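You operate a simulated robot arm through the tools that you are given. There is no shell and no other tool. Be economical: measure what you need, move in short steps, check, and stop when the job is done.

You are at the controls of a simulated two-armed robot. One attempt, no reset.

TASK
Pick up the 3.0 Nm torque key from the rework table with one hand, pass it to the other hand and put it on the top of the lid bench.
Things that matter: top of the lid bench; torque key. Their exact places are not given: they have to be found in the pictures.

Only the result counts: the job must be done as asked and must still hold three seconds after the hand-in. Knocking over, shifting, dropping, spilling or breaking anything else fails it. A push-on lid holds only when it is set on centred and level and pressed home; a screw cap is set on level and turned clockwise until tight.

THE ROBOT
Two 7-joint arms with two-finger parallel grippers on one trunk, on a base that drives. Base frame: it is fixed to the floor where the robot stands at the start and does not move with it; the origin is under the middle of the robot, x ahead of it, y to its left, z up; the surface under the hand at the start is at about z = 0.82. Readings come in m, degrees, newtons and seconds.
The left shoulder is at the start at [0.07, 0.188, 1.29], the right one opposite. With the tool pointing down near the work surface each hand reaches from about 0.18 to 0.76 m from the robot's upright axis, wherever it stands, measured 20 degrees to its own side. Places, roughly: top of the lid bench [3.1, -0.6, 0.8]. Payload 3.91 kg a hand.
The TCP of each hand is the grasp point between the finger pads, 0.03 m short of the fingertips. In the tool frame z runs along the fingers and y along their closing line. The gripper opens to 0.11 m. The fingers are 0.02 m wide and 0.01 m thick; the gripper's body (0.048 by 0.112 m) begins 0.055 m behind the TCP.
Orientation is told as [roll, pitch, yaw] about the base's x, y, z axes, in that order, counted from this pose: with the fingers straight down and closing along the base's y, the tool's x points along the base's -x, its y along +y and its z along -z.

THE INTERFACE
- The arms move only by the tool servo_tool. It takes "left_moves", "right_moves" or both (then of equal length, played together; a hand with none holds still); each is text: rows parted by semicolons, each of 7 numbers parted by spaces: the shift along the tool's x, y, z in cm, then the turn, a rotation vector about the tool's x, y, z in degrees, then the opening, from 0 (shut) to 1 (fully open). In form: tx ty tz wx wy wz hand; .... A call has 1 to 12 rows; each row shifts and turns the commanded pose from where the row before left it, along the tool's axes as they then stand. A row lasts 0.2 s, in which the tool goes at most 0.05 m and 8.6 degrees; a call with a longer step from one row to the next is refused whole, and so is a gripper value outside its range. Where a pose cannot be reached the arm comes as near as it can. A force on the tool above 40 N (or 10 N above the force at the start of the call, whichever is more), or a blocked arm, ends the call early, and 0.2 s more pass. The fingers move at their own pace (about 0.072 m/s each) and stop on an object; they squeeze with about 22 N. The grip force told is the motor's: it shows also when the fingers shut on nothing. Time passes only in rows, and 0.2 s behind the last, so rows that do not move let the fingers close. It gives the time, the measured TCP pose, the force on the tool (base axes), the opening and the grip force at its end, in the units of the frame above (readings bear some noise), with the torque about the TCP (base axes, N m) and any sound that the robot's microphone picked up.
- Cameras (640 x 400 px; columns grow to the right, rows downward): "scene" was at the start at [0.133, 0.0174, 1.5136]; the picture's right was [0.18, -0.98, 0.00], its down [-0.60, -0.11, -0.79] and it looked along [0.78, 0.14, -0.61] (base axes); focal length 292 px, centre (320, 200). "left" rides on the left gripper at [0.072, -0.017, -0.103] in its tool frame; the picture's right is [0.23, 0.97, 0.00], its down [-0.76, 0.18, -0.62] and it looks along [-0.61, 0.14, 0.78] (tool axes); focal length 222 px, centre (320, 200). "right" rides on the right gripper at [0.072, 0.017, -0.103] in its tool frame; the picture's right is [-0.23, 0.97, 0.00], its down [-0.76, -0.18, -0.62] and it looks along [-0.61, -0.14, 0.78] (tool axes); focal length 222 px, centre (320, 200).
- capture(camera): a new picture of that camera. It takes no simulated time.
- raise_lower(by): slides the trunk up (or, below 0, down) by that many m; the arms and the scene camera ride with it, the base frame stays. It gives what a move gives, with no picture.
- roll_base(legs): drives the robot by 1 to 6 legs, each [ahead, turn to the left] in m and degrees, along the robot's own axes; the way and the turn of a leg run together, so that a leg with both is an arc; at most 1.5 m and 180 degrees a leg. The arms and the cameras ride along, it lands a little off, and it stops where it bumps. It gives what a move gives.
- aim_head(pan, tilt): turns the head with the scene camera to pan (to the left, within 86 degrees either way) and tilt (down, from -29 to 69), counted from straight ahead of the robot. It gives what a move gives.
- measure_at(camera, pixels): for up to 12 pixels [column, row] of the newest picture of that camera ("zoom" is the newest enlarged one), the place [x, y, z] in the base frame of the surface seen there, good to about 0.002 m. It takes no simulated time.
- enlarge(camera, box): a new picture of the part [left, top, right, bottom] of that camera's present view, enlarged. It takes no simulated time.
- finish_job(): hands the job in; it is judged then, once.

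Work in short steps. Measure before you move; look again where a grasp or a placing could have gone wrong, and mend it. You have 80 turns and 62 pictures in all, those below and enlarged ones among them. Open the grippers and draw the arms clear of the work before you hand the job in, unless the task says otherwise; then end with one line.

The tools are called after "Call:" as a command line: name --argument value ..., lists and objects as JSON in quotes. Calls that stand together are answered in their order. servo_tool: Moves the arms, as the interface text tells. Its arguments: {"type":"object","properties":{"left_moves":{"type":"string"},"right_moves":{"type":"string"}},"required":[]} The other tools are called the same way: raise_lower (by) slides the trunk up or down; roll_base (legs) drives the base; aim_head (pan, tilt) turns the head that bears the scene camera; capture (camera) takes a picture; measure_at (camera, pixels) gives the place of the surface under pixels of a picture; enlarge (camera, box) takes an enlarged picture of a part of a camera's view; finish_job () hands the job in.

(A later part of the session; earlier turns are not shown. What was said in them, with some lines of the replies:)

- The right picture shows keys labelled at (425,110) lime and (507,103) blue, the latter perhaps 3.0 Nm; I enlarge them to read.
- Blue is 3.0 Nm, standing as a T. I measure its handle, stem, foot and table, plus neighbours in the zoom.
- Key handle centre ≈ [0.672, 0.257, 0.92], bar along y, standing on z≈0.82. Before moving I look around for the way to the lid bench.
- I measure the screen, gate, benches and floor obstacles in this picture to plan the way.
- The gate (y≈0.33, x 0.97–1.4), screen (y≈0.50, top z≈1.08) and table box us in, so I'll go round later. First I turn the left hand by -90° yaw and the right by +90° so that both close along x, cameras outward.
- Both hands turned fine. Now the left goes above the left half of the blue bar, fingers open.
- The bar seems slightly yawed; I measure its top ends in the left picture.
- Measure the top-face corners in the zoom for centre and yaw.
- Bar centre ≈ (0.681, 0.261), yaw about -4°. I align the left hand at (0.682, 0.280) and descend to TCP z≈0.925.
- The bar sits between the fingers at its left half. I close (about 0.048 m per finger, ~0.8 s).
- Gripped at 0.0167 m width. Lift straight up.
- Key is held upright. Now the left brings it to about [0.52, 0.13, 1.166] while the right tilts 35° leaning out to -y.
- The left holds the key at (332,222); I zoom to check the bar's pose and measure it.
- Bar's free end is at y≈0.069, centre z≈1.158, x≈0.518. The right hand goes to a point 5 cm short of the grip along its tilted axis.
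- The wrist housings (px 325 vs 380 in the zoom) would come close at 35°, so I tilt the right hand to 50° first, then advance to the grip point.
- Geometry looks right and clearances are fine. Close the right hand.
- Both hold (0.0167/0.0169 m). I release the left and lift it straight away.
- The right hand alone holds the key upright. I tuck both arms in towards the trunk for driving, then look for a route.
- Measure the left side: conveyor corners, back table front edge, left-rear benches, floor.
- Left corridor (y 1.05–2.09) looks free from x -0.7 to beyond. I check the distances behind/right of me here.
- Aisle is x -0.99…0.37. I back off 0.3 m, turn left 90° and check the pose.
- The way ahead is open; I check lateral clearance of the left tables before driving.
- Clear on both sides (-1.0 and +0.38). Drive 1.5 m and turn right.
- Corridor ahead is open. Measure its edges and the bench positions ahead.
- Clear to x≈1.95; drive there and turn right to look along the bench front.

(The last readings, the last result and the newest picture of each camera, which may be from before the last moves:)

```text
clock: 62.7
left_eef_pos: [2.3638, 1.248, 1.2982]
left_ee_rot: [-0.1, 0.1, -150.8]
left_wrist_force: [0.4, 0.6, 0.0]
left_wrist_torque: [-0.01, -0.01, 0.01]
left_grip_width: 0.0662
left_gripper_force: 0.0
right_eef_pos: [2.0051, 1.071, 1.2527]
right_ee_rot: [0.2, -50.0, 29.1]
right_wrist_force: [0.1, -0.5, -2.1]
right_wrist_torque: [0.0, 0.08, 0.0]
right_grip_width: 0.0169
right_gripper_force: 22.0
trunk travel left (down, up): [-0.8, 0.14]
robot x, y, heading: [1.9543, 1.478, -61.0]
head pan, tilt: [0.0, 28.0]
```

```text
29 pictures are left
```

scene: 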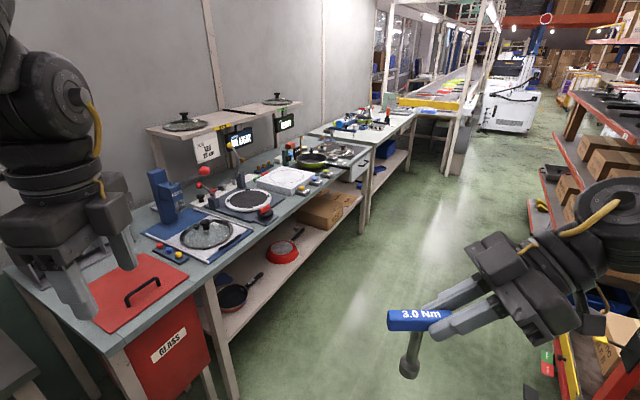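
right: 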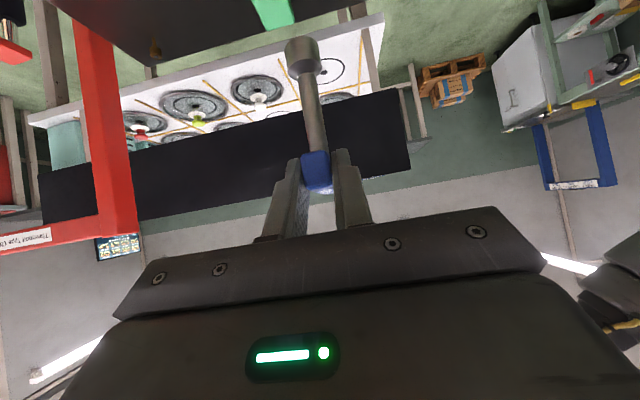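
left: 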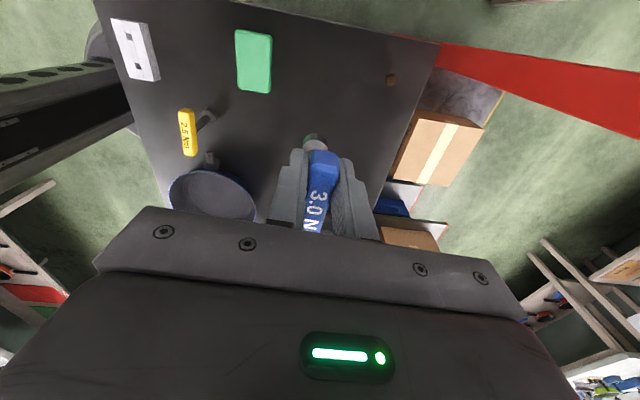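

Two benches in a row; I enlarge the far part and measure their extents.

Call:
enlarge --camera "scene" --box '[230, 70, 470, 220]'

Call:
measure_at --camera "scene" --pixels '[[120, 350], [355, 155], [365, 145], [312, 130], [408, 118], [370, 145], [290, 178], [345, 150], [540, 210], [535, 185], [510, 130], [380, 330]]'

```text
2.67 times, centred on (350, 145) of scene
```

zoom: 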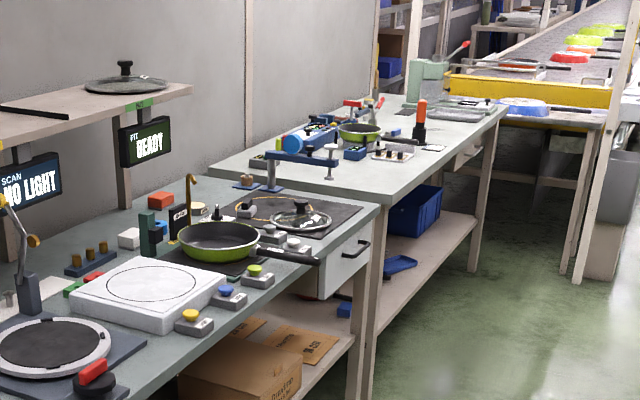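

```text
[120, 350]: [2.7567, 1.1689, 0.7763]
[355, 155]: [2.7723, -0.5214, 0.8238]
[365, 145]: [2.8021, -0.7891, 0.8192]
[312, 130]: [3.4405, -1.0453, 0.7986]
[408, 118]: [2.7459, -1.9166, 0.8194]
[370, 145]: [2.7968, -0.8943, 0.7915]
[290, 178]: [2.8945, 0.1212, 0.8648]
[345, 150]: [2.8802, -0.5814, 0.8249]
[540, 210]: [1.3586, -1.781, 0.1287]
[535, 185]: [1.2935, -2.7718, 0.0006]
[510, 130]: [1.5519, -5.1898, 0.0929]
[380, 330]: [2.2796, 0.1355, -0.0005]
```

Bench 1 (lids, scan light, glass bin) spans y≈1.17 to -0.8, so it holds the given place (3.1, -0.6). I drive to about (2.15, -0.4) and face it.

Call:
roll_base --legs '[[0, -23], [1.5, 0], [0.39, 0], [0, 84]]'

Call:
aim_head --pan -8 --tilt 35

Call:
capture --camera "scene"

```text
clock: 77.0
left_eef_pos: [2.5634, -0.1211, 1.299]
left_ee_rot: [0.0, 0.0, -87.5]
left_wrist_force: [-0.7, 0.2, -0.5]
left_wrist_torque: [-0.04, -0.03, 0.0]
left_grip_width: 0.0659
left_gripper_force: 0.0
right_eef_pos: [2.5587, -0.5214, 1.252]
right_ee_rot: [0.1, -50.0, 92.3]
right_wrist_force: [1.1, -0.1, -1.9]
right_wrist_torque: [-0.06, 0.04, -0.01]
right_grip_width: 0.0164
right_gripper_force: 21.8
trunk travel left (down, up): [-0.8, 0.14]
robot x, y, heading: [2.1767, -0.3845, 2.4]
head pan, tilt: [0.0, 28.0]
```

```text
clock: 77.7
left_eef_pos: [2.5631, -0.1212, 1.2985]
left_ee_rot: [0.0, 0.0, -87.6]
left_wrist_force: [0.7, -0.3, 0.4]
left_wrist_torque: [0.0, 0.02, -0.03]
left_grip_width: 0.0661
left_gripper_force: 0.0
right_eef_pos: [2.5591, -0.5217, 1.252]
right_ee_rot: [0.1, -49.9, 92.3]
right_wrist_force: [0.2, -0.3, -1.4]
right_wrist_torque: [-0.09, 0.02, 0.01]
right_grip_width: 0.0167
right_gripper_force: 22.2
trunk travel left (down, up): [-0.8, 0.14]
robot x, y, heading: [2.1763, -0.3895, 2.4]
head pan, tilt: [-8.0, 35.0]
```

```text
27 pictures are left
```

scene: 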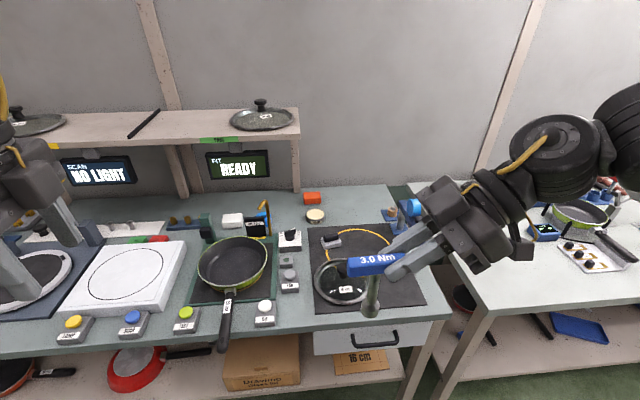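

I enlarge the bench end around the black mat to find free top surface.

Call:
enlarge --camera "scene" --box '[260, 170, 470, 340]'

Call:
measure_at --camera "scene" --pixels '[[310, 322], [380, 315], [440, 308], [445, 316], [425, 300], [320, 312], [360, 210], [390, 200], [330, 240], [320, 285], [405, 190], [265, 315]]'

```text
2.35 times, centred on (365, 255) of scene
```

zoom: 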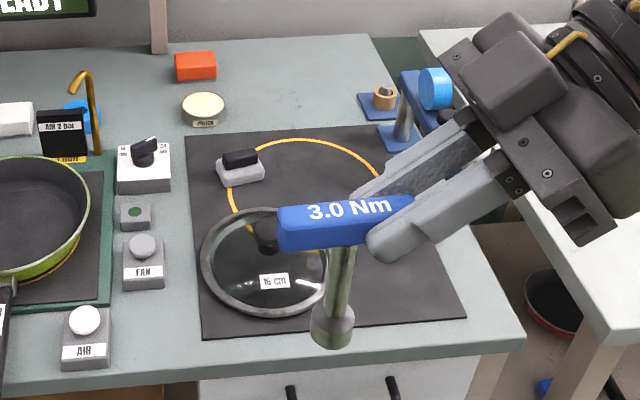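

```text
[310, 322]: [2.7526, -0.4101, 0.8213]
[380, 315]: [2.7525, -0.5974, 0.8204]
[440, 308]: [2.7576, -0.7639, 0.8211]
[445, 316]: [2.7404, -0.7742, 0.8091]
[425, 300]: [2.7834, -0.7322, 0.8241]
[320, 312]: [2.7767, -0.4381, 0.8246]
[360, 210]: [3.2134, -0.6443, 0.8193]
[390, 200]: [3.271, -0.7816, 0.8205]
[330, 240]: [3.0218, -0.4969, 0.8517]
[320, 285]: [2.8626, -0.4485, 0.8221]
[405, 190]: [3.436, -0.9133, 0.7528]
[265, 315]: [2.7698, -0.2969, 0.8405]
```

Bench top is z=0.820; bare area behind the mat near (3.21, -0.64) looks free and close to the given place. I measure its surroundings.

Call:
measure_at --camera "zoom" --pixels '[[190, 135], [300, 132], [380, 127], [210, 95], [195, 68], [300, 100], [300, 60], [345, 90], [383, 92], [405, 110], [435, 75], [267, 228]]'

```text
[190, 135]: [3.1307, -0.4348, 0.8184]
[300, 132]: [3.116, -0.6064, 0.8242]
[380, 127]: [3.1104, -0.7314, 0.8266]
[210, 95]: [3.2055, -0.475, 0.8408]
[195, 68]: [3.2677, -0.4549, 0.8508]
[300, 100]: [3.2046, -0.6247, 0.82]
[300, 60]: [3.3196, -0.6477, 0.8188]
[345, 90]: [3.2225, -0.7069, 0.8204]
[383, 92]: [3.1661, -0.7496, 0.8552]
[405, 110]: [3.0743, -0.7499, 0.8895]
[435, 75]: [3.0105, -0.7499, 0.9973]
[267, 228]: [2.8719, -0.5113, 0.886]
```

Target foot ≈ (3.18, -0.62): 6 cm behind the mat, clear of tin and blue stand. First I swing the right hand by -92° about the vertical so it leans back to the robot with the fingers ahead.

Call:
servo_tool --right_moves "0 0 0 5.89 0 4.95 0;0 0 0 5.89 0 4.95 0;0 0 0 5.89 0 4.95 0;0 0 0 5.89 0 4.95 0;0 0 0 5.89 0 4.95 0;0 0 0 5.89 0 4.95 0;0 0 0 5.89 0 4.95 0;0 0 0 5.89 0 4.95 0;0 0 0 5.89 0 4.95 0;0 0 0 5.89 0 4.95 0;0 0 0 5.89 0 4.95 0;0 0 0 5.89 0 4.95 0"

Call:
capture --camera "scene"

```text
clock: 80.2
left_eef_pos: [2.5645, -0.1222, 1.2989]
left_ee_rot: [0.0, 0.1, -87.6]
left_wrist_force: [0.4, -0.2, 0.6]
left_wrist_torque: [0.02, 0.02, 0.02]
left_grip_width: 0.0662
left_gripper_force: 0.0
right_eef_pos: [2.5593, -0.5219, 1.2526]
right_ee_rot: [0.1, -50.0, 80.9]
right_wrist_force: [0.5, -0.2, -1.5]
right_wrist_torque: [-0.07, -0.01, -0.04]
right_grip_width: 0.0165
right_gripper_force: 22.1
right hand out of reach, approached as far as the arm can: row 2, 3, 4, 5, 6, 7, 8, 9, 10, 11, 12
trunk travel left (down, up): [-0.8, 0.14]
robot x, y, heading: [2.1765, -0.3889, 2.3]
head pan, tilt: [-8.0, 35.0]
```

```text
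25 pictures are left
```

scene: 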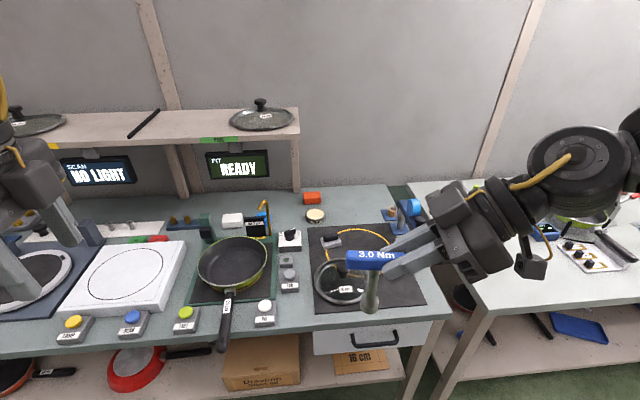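

The turn hit a limit so close to the trunk; yaw is now ~81°. I move the hand ~0.2 m forward first, then turn on.

Call:
servo_tool --right_moves "0 -4 0 0 0 0 0;0 -4 0 0 0 0 0;0 -4 0 0 0 0 0;0 -4 0 0 0 0 0;0 -4 0 0 0 0 0;0 0 0 5.89 0 4.95 0;0 0 0 5.89 0 4.95 0;0 0 0 5.89 0 4.95 0;0 0 0 5.89 0 4.95 0;0 0 0 5.89 0 4.95 0;0 0 0 5.89 0 4.95 0;0 0 0 5.89 0 4.95 0"

```text
clock: 82.8
left_eef_pos: [2.5635, -0.1205, 1.2992]
left_ee_rot: [0.0, -0.1, -87.6]
left_wrist_force: [-0.4, -0.2, 0.4]
left_wrist_torque: [0.0, -0.04, 0.02]
left_grip_width: 0.0658
left_gripper_force: 0.0
right_eef_pos: [2.7563, -0.5513, 1.2523]
right_ee_rot: [0.0, -50.0, 26.9]
right_wrist_force: [-0.3, 0.8, -2.2]
right_wrist_torque: [-0.03, 0.04, -0.01]
right_grip_width: 0.017
right_gripper_force: 21.8
trunk travel left (down, up): [-0.8, 0.14]
robot x, y, heading: [2.175, -0.3901, 2.3]
head pan, tilt: [-8.0, 35.0]
```

Now it turns. Finish the rotation to yaw 0.

Call:
servo_tool --right_moves "0 0 0 5.15 0 4.32 0;0 0 0 5.15 0 4.32 0;0 0 0 5.15 0 4.32 0;0 0 0 5.15 0 4.32 0;0 0 0 0 0 0 0"

Call:
roll_base --legs '[[0, -2.4], [0.14, 0]]'

Call:
capture --camera "scene"

```text
clock: 84.0
left_eef_pos: [2.5629, -0.1209, 1.2995]
left_ee_rot: [0.0, 0.0, -87.6]
left_wrist_force: [0.7, 0.0, -0.6]
left_wrist_torque: [0.03, -0.03, 0.01]
left_grip_width: 0.0661
left_gripper_force: 0.0
right_eef_pos: [2.7989, -0.5734, 1.2591]
right_ee_rot: [0.1, -49.9, 0.3]
right_wrist_force: [0.1, 0.6, -2.7]
right_wrist_torque: [-0.02, 0.07, -0.04]
right_grip_width: 0.0167
right_gripper_force: 22.2
right hand out of reach, approached as far as the arm can: row 3, 4
trunk travel left (down, up): [-0.8, 0.14]
robot x, y, heading: [2.1752, -0.3896, 2.2]
head pan, tilt: [-8.0, 35.0]
```

```text
clock: 85.8
left_eef_pos: [2.7127, -0.14, 1.2997]
left_ee_rot: [0.1, -0.1, -90.0]
left_wrist_force: [-0.9, -0.5, 0.9]
left_wrist_torque: [0.04, 0.0, -0.02]
left_grip_width: 0.066
left_gripper_force: 0.0
right_eef_pos: [2.9305, -0.6016, 1.2623]
right_ee_rot: [0.1, -49.9, -2.3]
right_wrist_force: [0.8, -0.5, -2.3]
right_wrist_torque: [0.0, 0.05, 0.06]
right_grip_width: 0.017
right_gripper_force: 22.0
trunk travel left (down, up): [-0.8, 0.14]
robot x, y, heading: [2.3156, -0.3882, 0.1]
head pan, tilt: [-8.0, 35.0]
```

```text
24 pictures are left
```

scene: 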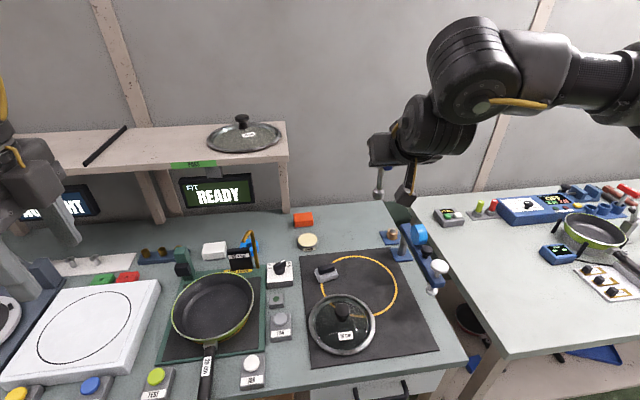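

The key (foot at (382,190)) is now ahead of the hand. I measure the shelf end and the blue clamp near the path.

Call:
measure_at --camera "scene" --pixels '[[284, 150], [285, 128], [420, 235], [438, 265], [433, 290], [405, 225], [402, 250], [310, 242], [304, 215], [340, 225], [360, 215], [381, 193]]'

Call:
enlarge --camera "scene" --box '[270, 100, 470, 300]'

Call:
capture --camera "right"

```text
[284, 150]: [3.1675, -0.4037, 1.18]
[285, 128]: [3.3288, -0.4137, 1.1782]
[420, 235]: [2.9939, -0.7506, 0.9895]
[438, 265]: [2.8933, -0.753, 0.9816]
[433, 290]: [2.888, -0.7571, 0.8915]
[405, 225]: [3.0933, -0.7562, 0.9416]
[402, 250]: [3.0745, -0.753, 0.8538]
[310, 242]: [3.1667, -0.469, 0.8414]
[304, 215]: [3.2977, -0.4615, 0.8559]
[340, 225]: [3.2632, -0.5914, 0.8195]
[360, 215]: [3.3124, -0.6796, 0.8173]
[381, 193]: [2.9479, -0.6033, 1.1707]
```

```text
2.00 times, centred on (370, 200) of scene
```

zoom: 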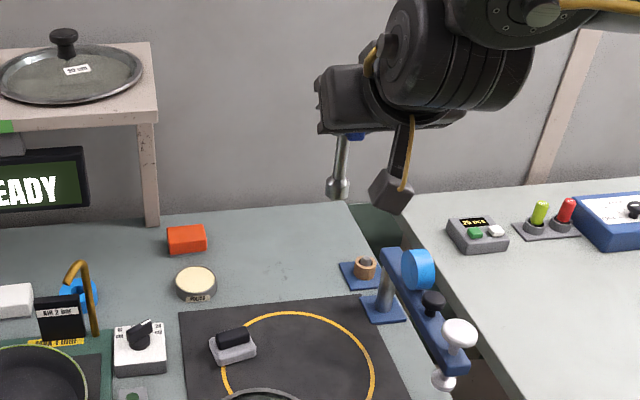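

```text
22 pictures are left
```

right: 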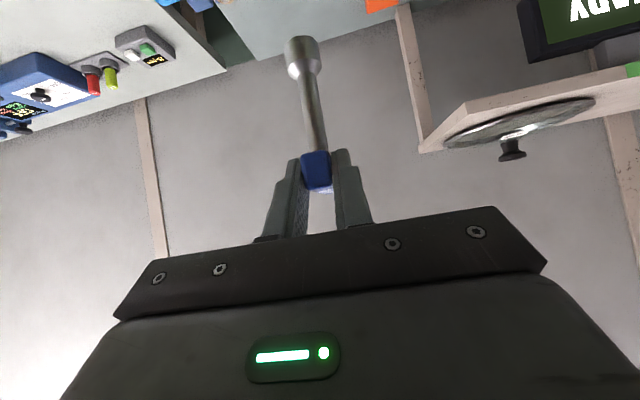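

Shelf ends at y≈-0.41 and clamp is at y≈-0.75; path at y≈-0.60 is clear. Advance 0.21 m forward at height.

Call:
servo_tool --right_moves "-2.25 0.1 2.68 0 0 0 0;-2.25 0.1 2.68 0 0 0 0;-2.25 0.1 2.68 0 0 0 0;-2.25 0.1 2.68 0 0 0 0;-2.25 0.1 2.68 0 0 0 0;-2.25 0.1 2.68 0 0 0 0;0 0 0 0 0 0 0"

```text
clock: 87.4
left_eef_pos: [2.7136, -0.1382, 1.2991]
left_ee_rot: [0.1, 0.0, -90.0]
left_wrist_force: [-0.2, 1.0, 0.9]
left_wrist_torque: [-0.01, -0.04, 0.0]
left_grip_width: 0.066
left_gripper_force: 0.1
right_eef_pos: [3.1428, -0.6033, 1.2579]
right_ee_rot: [0.0, -49.9, -2.2]
right_wrist_force: [0.6, -0.6, -3.0]
right_wrist_torque: [0.0, 0.09, 0.01]
right_grip_width: 0.0168
right_gripper_force: 21.9
trunk travel left (down, up): [-0.8, 0.14]
robot x, y, heading: [2.3145, -0.3854, -0.0]
head pan, tilt: [-8.0, 35.0]
```

Reached. Lower by 0.25 m to have the foot ~8 cm above the top.

Call:
servo_tool --right_moves "2.74 0 2.3 0 0 0 0;2.74 0 2.3 0 0 0 0;2.74 0 2.3 0 0 0 0;2.74 0 2.3 0 0 0 0;2.74 0 2.3 0 0 0 0;2.74 0 2.3 0 0 0 0;2.74 0 2.3 0 0 0 0;0 0 0 0 0 0 0"

Call:
capture --camera "scene"

Call:
capture --camera "right"

```text
clock: 89.2
left_eef_pos: [2.7146, -0.1376, 1.2974]
left_ee_rot: [-0.1, 0.0, -90.0]
left_wrist_force: [0.0, 0.0, -0.9]
left_wrist_torque: [0.0, -0.02, -0.03]
left_grip_width: 0.0662
left_gripper_force: 0.1
right_eef_pos: [3.1397, -0.6021, 1.0109]
right_ee_rot: [0.0, -50.0, -2.1]
right_wrist_force: [-0.4, -0.7, -2.1]
right_wrist_torque: [0.04, 0.07, -0.03]
right_grip_width: 0.0169
right_gripper_force: 21.6
trunk travel left (down, up): [-0.8, 0.14]
robot x, y, heading: [2.3151, -0.3847, -0.1]
head pan, tilt: [-8.0, 35.0]
```

```text
21 pictures are left
```

scene: 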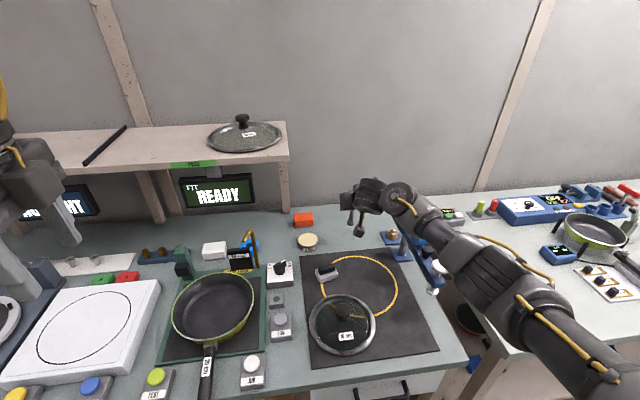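

```text
20 pictures are left
```

right: 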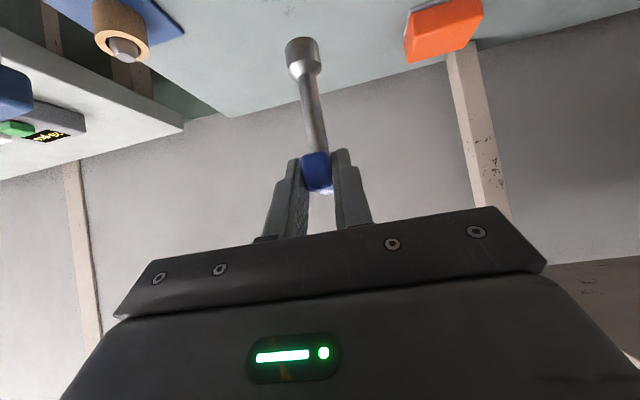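

The forearm passes near the blue clamp at (430,265); I enlarge and measure the forearm's lower edge.

Call:
enlarge --camera "scene" --box '[320, 160, 500, 320]'

Call:
measure_at --camera "scene" --pixels '[[400, 195], [425, 215], [425, 235], [440, 255], [460, 285], [480, 295], [470, 265], [360, 195], [370, 205], [405, 240], [438, 275]]'

```text
2.50 times, centred on (410, 240) of scene
```

zoom: 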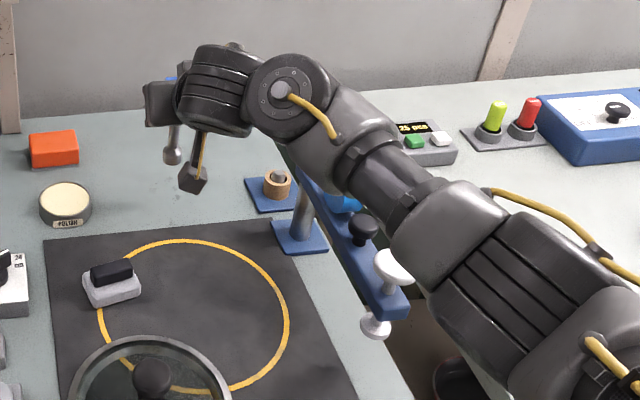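

```text
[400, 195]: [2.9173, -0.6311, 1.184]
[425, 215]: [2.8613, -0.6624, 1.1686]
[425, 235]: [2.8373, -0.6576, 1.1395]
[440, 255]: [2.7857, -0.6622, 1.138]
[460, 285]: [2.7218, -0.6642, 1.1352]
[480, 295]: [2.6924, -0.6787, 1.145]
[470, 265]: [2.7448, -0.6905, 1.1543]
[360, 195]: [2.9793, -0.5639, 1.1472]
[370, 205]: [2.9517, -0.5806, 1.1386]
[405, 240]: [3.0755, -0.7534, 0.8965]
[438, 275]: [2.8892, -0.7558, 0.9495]
```

I measure the clamp knobs' height against the forearm.

Call:
measure_at --camera "zoom" --pixels '[[363, 222], [392, 258], [345, 203], [395, 300], [350, 185], [410, 215], [440, 270], [400, 130], [192, 180], [172, 155], [330, 160]]'

```text
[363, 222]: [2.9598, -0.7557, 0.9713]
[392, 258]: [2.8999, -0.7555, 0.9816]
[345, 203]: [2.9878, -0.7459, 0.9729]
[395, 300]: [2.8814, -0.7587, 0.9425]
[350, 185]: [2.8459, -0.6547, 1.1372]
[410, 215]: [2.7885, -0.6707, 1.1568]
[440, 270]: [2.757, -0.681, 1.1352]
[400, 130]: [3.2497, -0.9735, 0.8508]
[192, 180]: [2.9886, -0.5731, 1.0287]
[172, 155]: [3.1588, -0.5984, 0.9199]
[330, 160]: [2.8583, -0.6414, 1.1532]
```

Clamp top ≈0.995, forearm will stay ≥4 cm above it. I shift +3 cm in y, +1 cm in x for more room, and lower 6.5 cm, leaving ~2 cm.

Call:
servo_tool --right_moves "-0.64 3 0.77 0 0 0 0;1.66 0 1.4 0 0 0 0;1.66 0 1.4 0 0 0 0;1.66 0 1.4 0 0 0 0;0 0 0 0 0 0 0"

Call:
enlarge --camera "scene" --box '[280, 170, 440, 300]'

Call:
capture --camera "right"

```text
clock: 90.4
left_eef_pos: [2.7143, -0.1382, 1.2986]
left_ee_rot: [0.0, 0.0, -90.0]
left_wrist_force: [0.2, -0.1, 0.1]
left_wrist_torque: [-0.03, -0.02, -0.02]
left_grip_width: 0.066
left_gripper_force: 0.0
right_eef_pos: [3.1535, -0.5722, 0.943]
right_ee_rot: [-0.1, -49.7, -2.2]
right_wrist_force: [0.5, 0.4, -2.4]
right_wrist_torque: [0.03, 0.05, 0.0]
right_grip_width: 0.017
right_gripper_force: 22.4
trunk travel left (down, up): [-0.8, 0.14]
robot x, y, heading: [2.3185, -0.3871, 0.1]
head pan, tilt: [-8.0, 35.0]
```

```text
3.08 times, centred on (360, 235) of scene
```

zoom: 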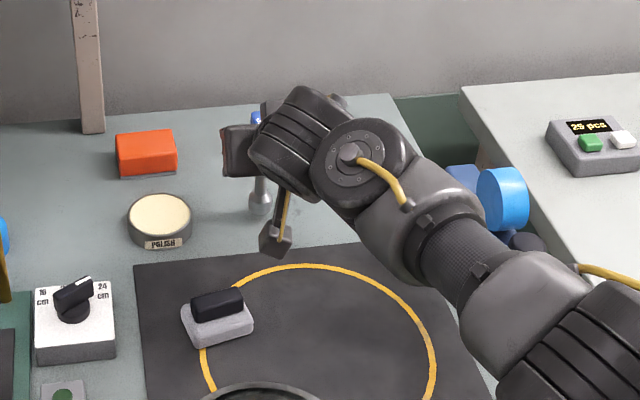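

```text
17 pictures are left
```

right: 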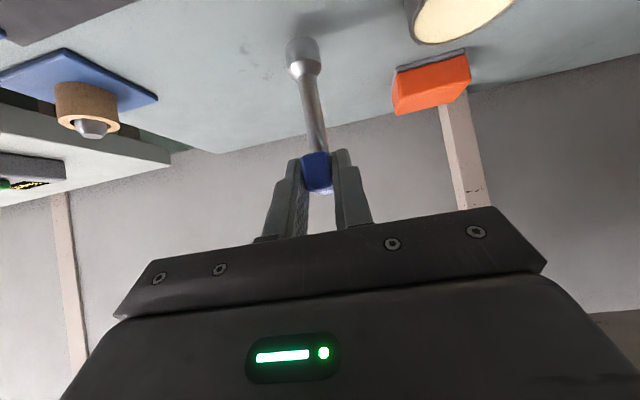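

Foot over clean bare top. Descend 1.5 cm in small rows and read the force.

Call:
servo_tool --right_moves "0.38 0 0.32 0 0 0 0;0.38 0 0.32 0 0 0 0;0.38 0 0.32 0 0 0 0;0 0 0 0 0 0 0"

Call:
enlarge --camera "right" --box '[240, 10, 360, 110]'

```text
clock: 91.4
left_eef_pos: [2.7154, -0.1384, 1.2992]
left_ee_rot: [0.1, -0.1, -90.0]
left_wrist_force: [-0.6, 0.1, 0.3]
left_wrist_torque: [-0.02, -0.01, 0.03]
left_grip_width: 0.066
left_gripper_force: 0.0
right_eef_pos: [3.1525, -0.5727, 0.9283]
right_ee_rot: [0.0, -49.8, -2.2]
right_wrist_force: [0.6, 0.3, -1.0]
right_wrist_torque: [0.04, 0.03, 0.01]
right_grip_width: 0.0168
right_gripper_force: 23.0
trunk travel left (down, up): [-0.8, 0.14]
robot x, y, heading: [2.317, -0.3858, -0.0]
head pan, tilt: [-8.0, 35.0]
```

```text
4.00 times, centred on (300, 60) of right
```

zoom: 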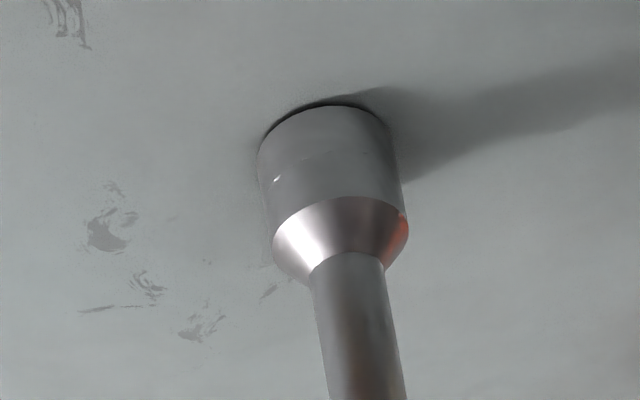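

Nearly touching. Continue in 1 mm rows and watch the vertical force.

Call:
servo_tool --right_moves "0.08 0 0.07 0 0 0 0;0.08 0 0.07 0 0 0 0;0 0 0 0 0 0 0"

```text
clock: 92.2
left_eef_pos: [2.7148, -0.1388, 1.2994]
left_ee_rot: [0.0, 0.0, -90.0]
left_wrist_force: [0.1, 1.0, 0.5]
left_wrist_torque: [0.02, -0.02, 0.0]
left_grip_width: 0.066
left_gripper_force: 0.0
right_eef_pos: [3.1512, -0.5725, 0.9284]
right_ee_rot: [0.0, -49.9, -2.1]
right_wrist_force: [0.6, 0.0, -0.4]
right_wrist_torque: [0.01, -0.12, -0.01]
right_grip_width: 0.0168
right_gripper_force: 22.8
trunk travel left (down, up): [-0.8, 0.14]
robot x, y, heading: [2.3169, -0.3849, -0.3]
head pan, tilt: [-8.0, 35.0]
```

Weight is being taken up (Fz -0.4). One more small press.

Call:
servo_tool --right_moves "0.08 0 0.07 0 0 0 0;0.08 0 0.07 0 0 0 0;0 0 0 0 0 0 0"

Call:
enlarge --camera "right" --box '[240, 10, 360, 110]'

```text
clock: 93.0
left_eef_pos: [2.713, -0.1374, 1.299]
left_ee_rot: [0.0, 0.0, -90.0]
left_wrist_force: [-0.1, 0.1, -1.0]
left_wrist_torque: [0.01, 0.03, -0.05]
left_grip_width: 0.0661
left_gripper_force: 0.1
right_eef_pos: [3.151, -0.5713, 0.9261]
right_ee_rot: [0.1, -49.9, -2.0]
right_wrist_force: [2.5, -1.5, 6.8]
right_wrist_torque: [-0.19, -0.64, -0.04]
right_grip_width: 0.0168
right_gripper_force: 22.0
trunk travel left (down, up): [-0.8, 0.14]
robot x, y, heading: [2.3167, -0.3837, -0.2]
head pan, tilt: [-8.0, 35.0]
```

```text
4.00 times, centred on (300, 60) of right
```

zoom: 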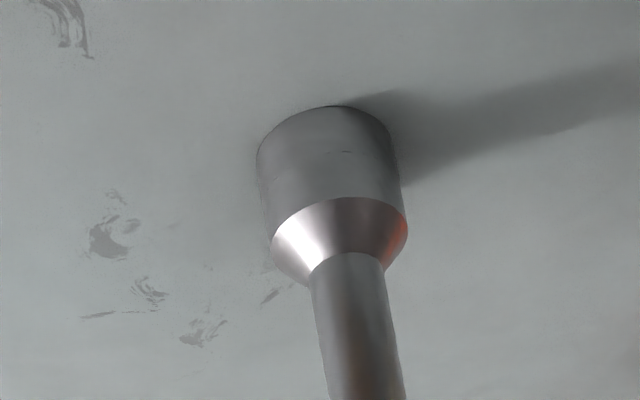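

Contact confirmed (~9 N). I ease off 1 mm, then open.

Call:
servo_tool --right_moves "-0.06 0 -0.05 0 0 0 0;0 0 0 0 0 0 0;0 0 0 0 0 0 0.25;0 0 0 0 0 0 0.4;0 0 0 0 0 0 0.6;0 0 0 0 0 0 0.6;0 0 0 0 0 0 0.6"

Call:
capture --camera "right"

```text
clock: 94.6
left_eef_pos: [2.7127, -0.1395, 1.2989]
left_ee_rot: [0.0, 0.0, -90.0]
left_wrist_force: [-0.2, 0.8, 0.9]
left_wrist_torque: [0.01, -0.02, 0.0]
left_grip_width: 0.0661
left_gripper_force: 0.0
right_eef_pos: [3.1513, -0.5724, 0.9259]
right_ee_rot: [0.0, -49.8, -1.9]
right_wrist_force: [0.3, -0.1, 1.1]
right_wrist_torque: [0.0, 0.0, -0.02]
right_grip_width: 0.066
right_gripper_force: 0.2
trunk travel left (down, up): [-0.8, 0.14]
robot x, y, heading: [2.3128, -0.3861, -0.1]
head pan, tilt: [-8.0, 35.0]
```

```text
14 pictures are left
```

right: 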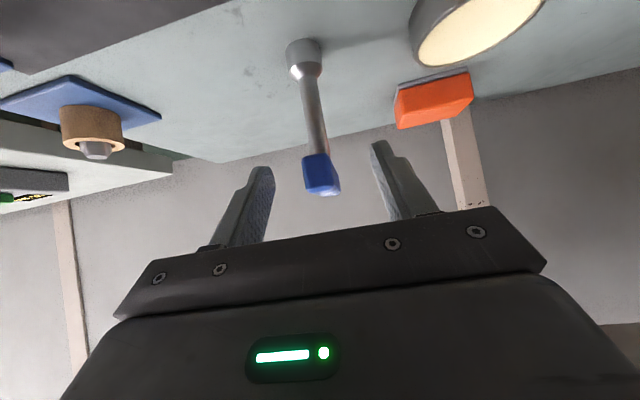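

The key stands free between the open fingers. Withdraw along the fingers, then up.

Call:
servo_tool --right_moves "0 0 -2 0 0 0 0.6;0 0 -3 0 0 0 0.6;0 0 -3 0 0 0 0.6;0 0 -3 0 0 0 0.6;-2.55 0 -2.15 0 0 0 0.6;-2.55 0 -2.15 0 0 0 0.6;-2.55 0 -2.15 0 0 0 0.6;-2.55 0 -2.15 0 0 0 0.6;-2.55 0 -2.15 0 0 0 0.6;-2.55 0 -2.15 0 0 0 0.6;0 0 0 0 0 0 0.6"

Call:
capture --camera "scene"

```text
clock: 97.0
left_eef_pos: [2.7135, -0.1384, 1.2997]
left_ee_rot: [0.0, -0.1, -90.0]
left_wrist_force: [-0.3, 1.3, -0.4]
left_wrist_torque: [0.0, -0.01, -0.01]
left_grip_width: 0.066
left_gripper_force: 0.0
right_eef_pos: [3.0677, -0.5711, 1.1945]
right_ee_rot: [0.1, -49.8, -2.1]
right_wrist_force: [0.8, 0.8, -1.0]
right_wrist_torque: [-0.03, -0.03, 0.01]
right_grip_width: 0.0659
right_gripper_force: 0.0
trunk travel left (down, up): [-0.8, 0.14]
robot x, y, heading: [2.3133, -0.3892, 0.0]
head pan, tilt: [-8.0, 35.0]
```

```text
13 pictures are left
```

scene: 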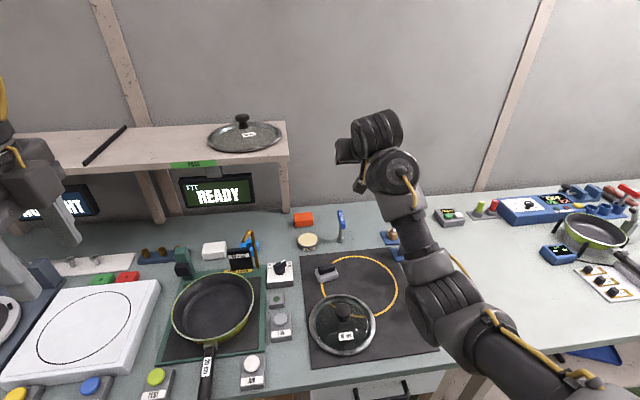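

The key stands at (341,225), everything else unmoved. Draw the hand further back and look once more.

Call:
servo_tool --right_moves "2.4 0 -2.9 0 0 0 0.6;2.4 0 -2.9 0 0 0 0.6;2.4 0 -2.9 0 0 0 0.6;0 0 0 0 0 0 0.6;0 0 0 0 0 0 0.6"

Call:
enlarge --camera "scene" --box '[270, 180, 470, 380]'

```text
clock: 98.2
left_eef_pos: [2.7149, -0.1385, 1.2983]
left_ee_rot: [0.0, -0.2, -90.0]
left_wrist_force: [0.5, 0.7, -0.8]
left_wrist_torque: [-0.01, 0.02, 0.04]
left_grip_width: 0.066
left_gripper_force: 0.0
right_eef_pos: [2.9533, -0.5671, 1.1953]
right_ee_rot: [0.0, -49.8, -2.0]
right_wrist_force: [0.0, 0.6, 0.7]
right_wrist_torque: [0.05, 0.02, 0.03]
right_grip_width: 0.0661
right_gripper_force: 0.1
trunk travel left (down, up): [-0.8, 0.14]
robot x, y, heading: [2.3109, -0.3829, 0.2]
head pan, tilt: [-8.0, 35.0]
```

```text
2.00 times, centred on (370, 280) of scene
```

zoom: 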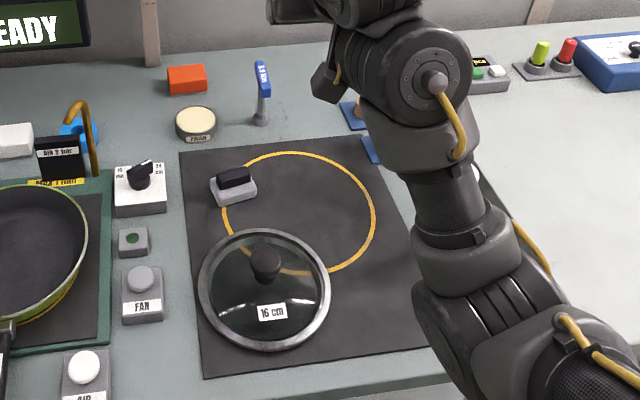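

The blue key stands upright on the bench's bare top behind the mat, grippers are open and clear. Handing in.

Call:
finish_job

```text
The job is handed in.
```

I picked up the 3.0 Nm torque key with the left hand and passed it to the right. It now stands upright on the top of the lid bench, at about [3.18, -0.57, 0.82], with both grippers open and clear. I took the lid bench to be the one with the lids and the glass bin, which contains the place you gave.
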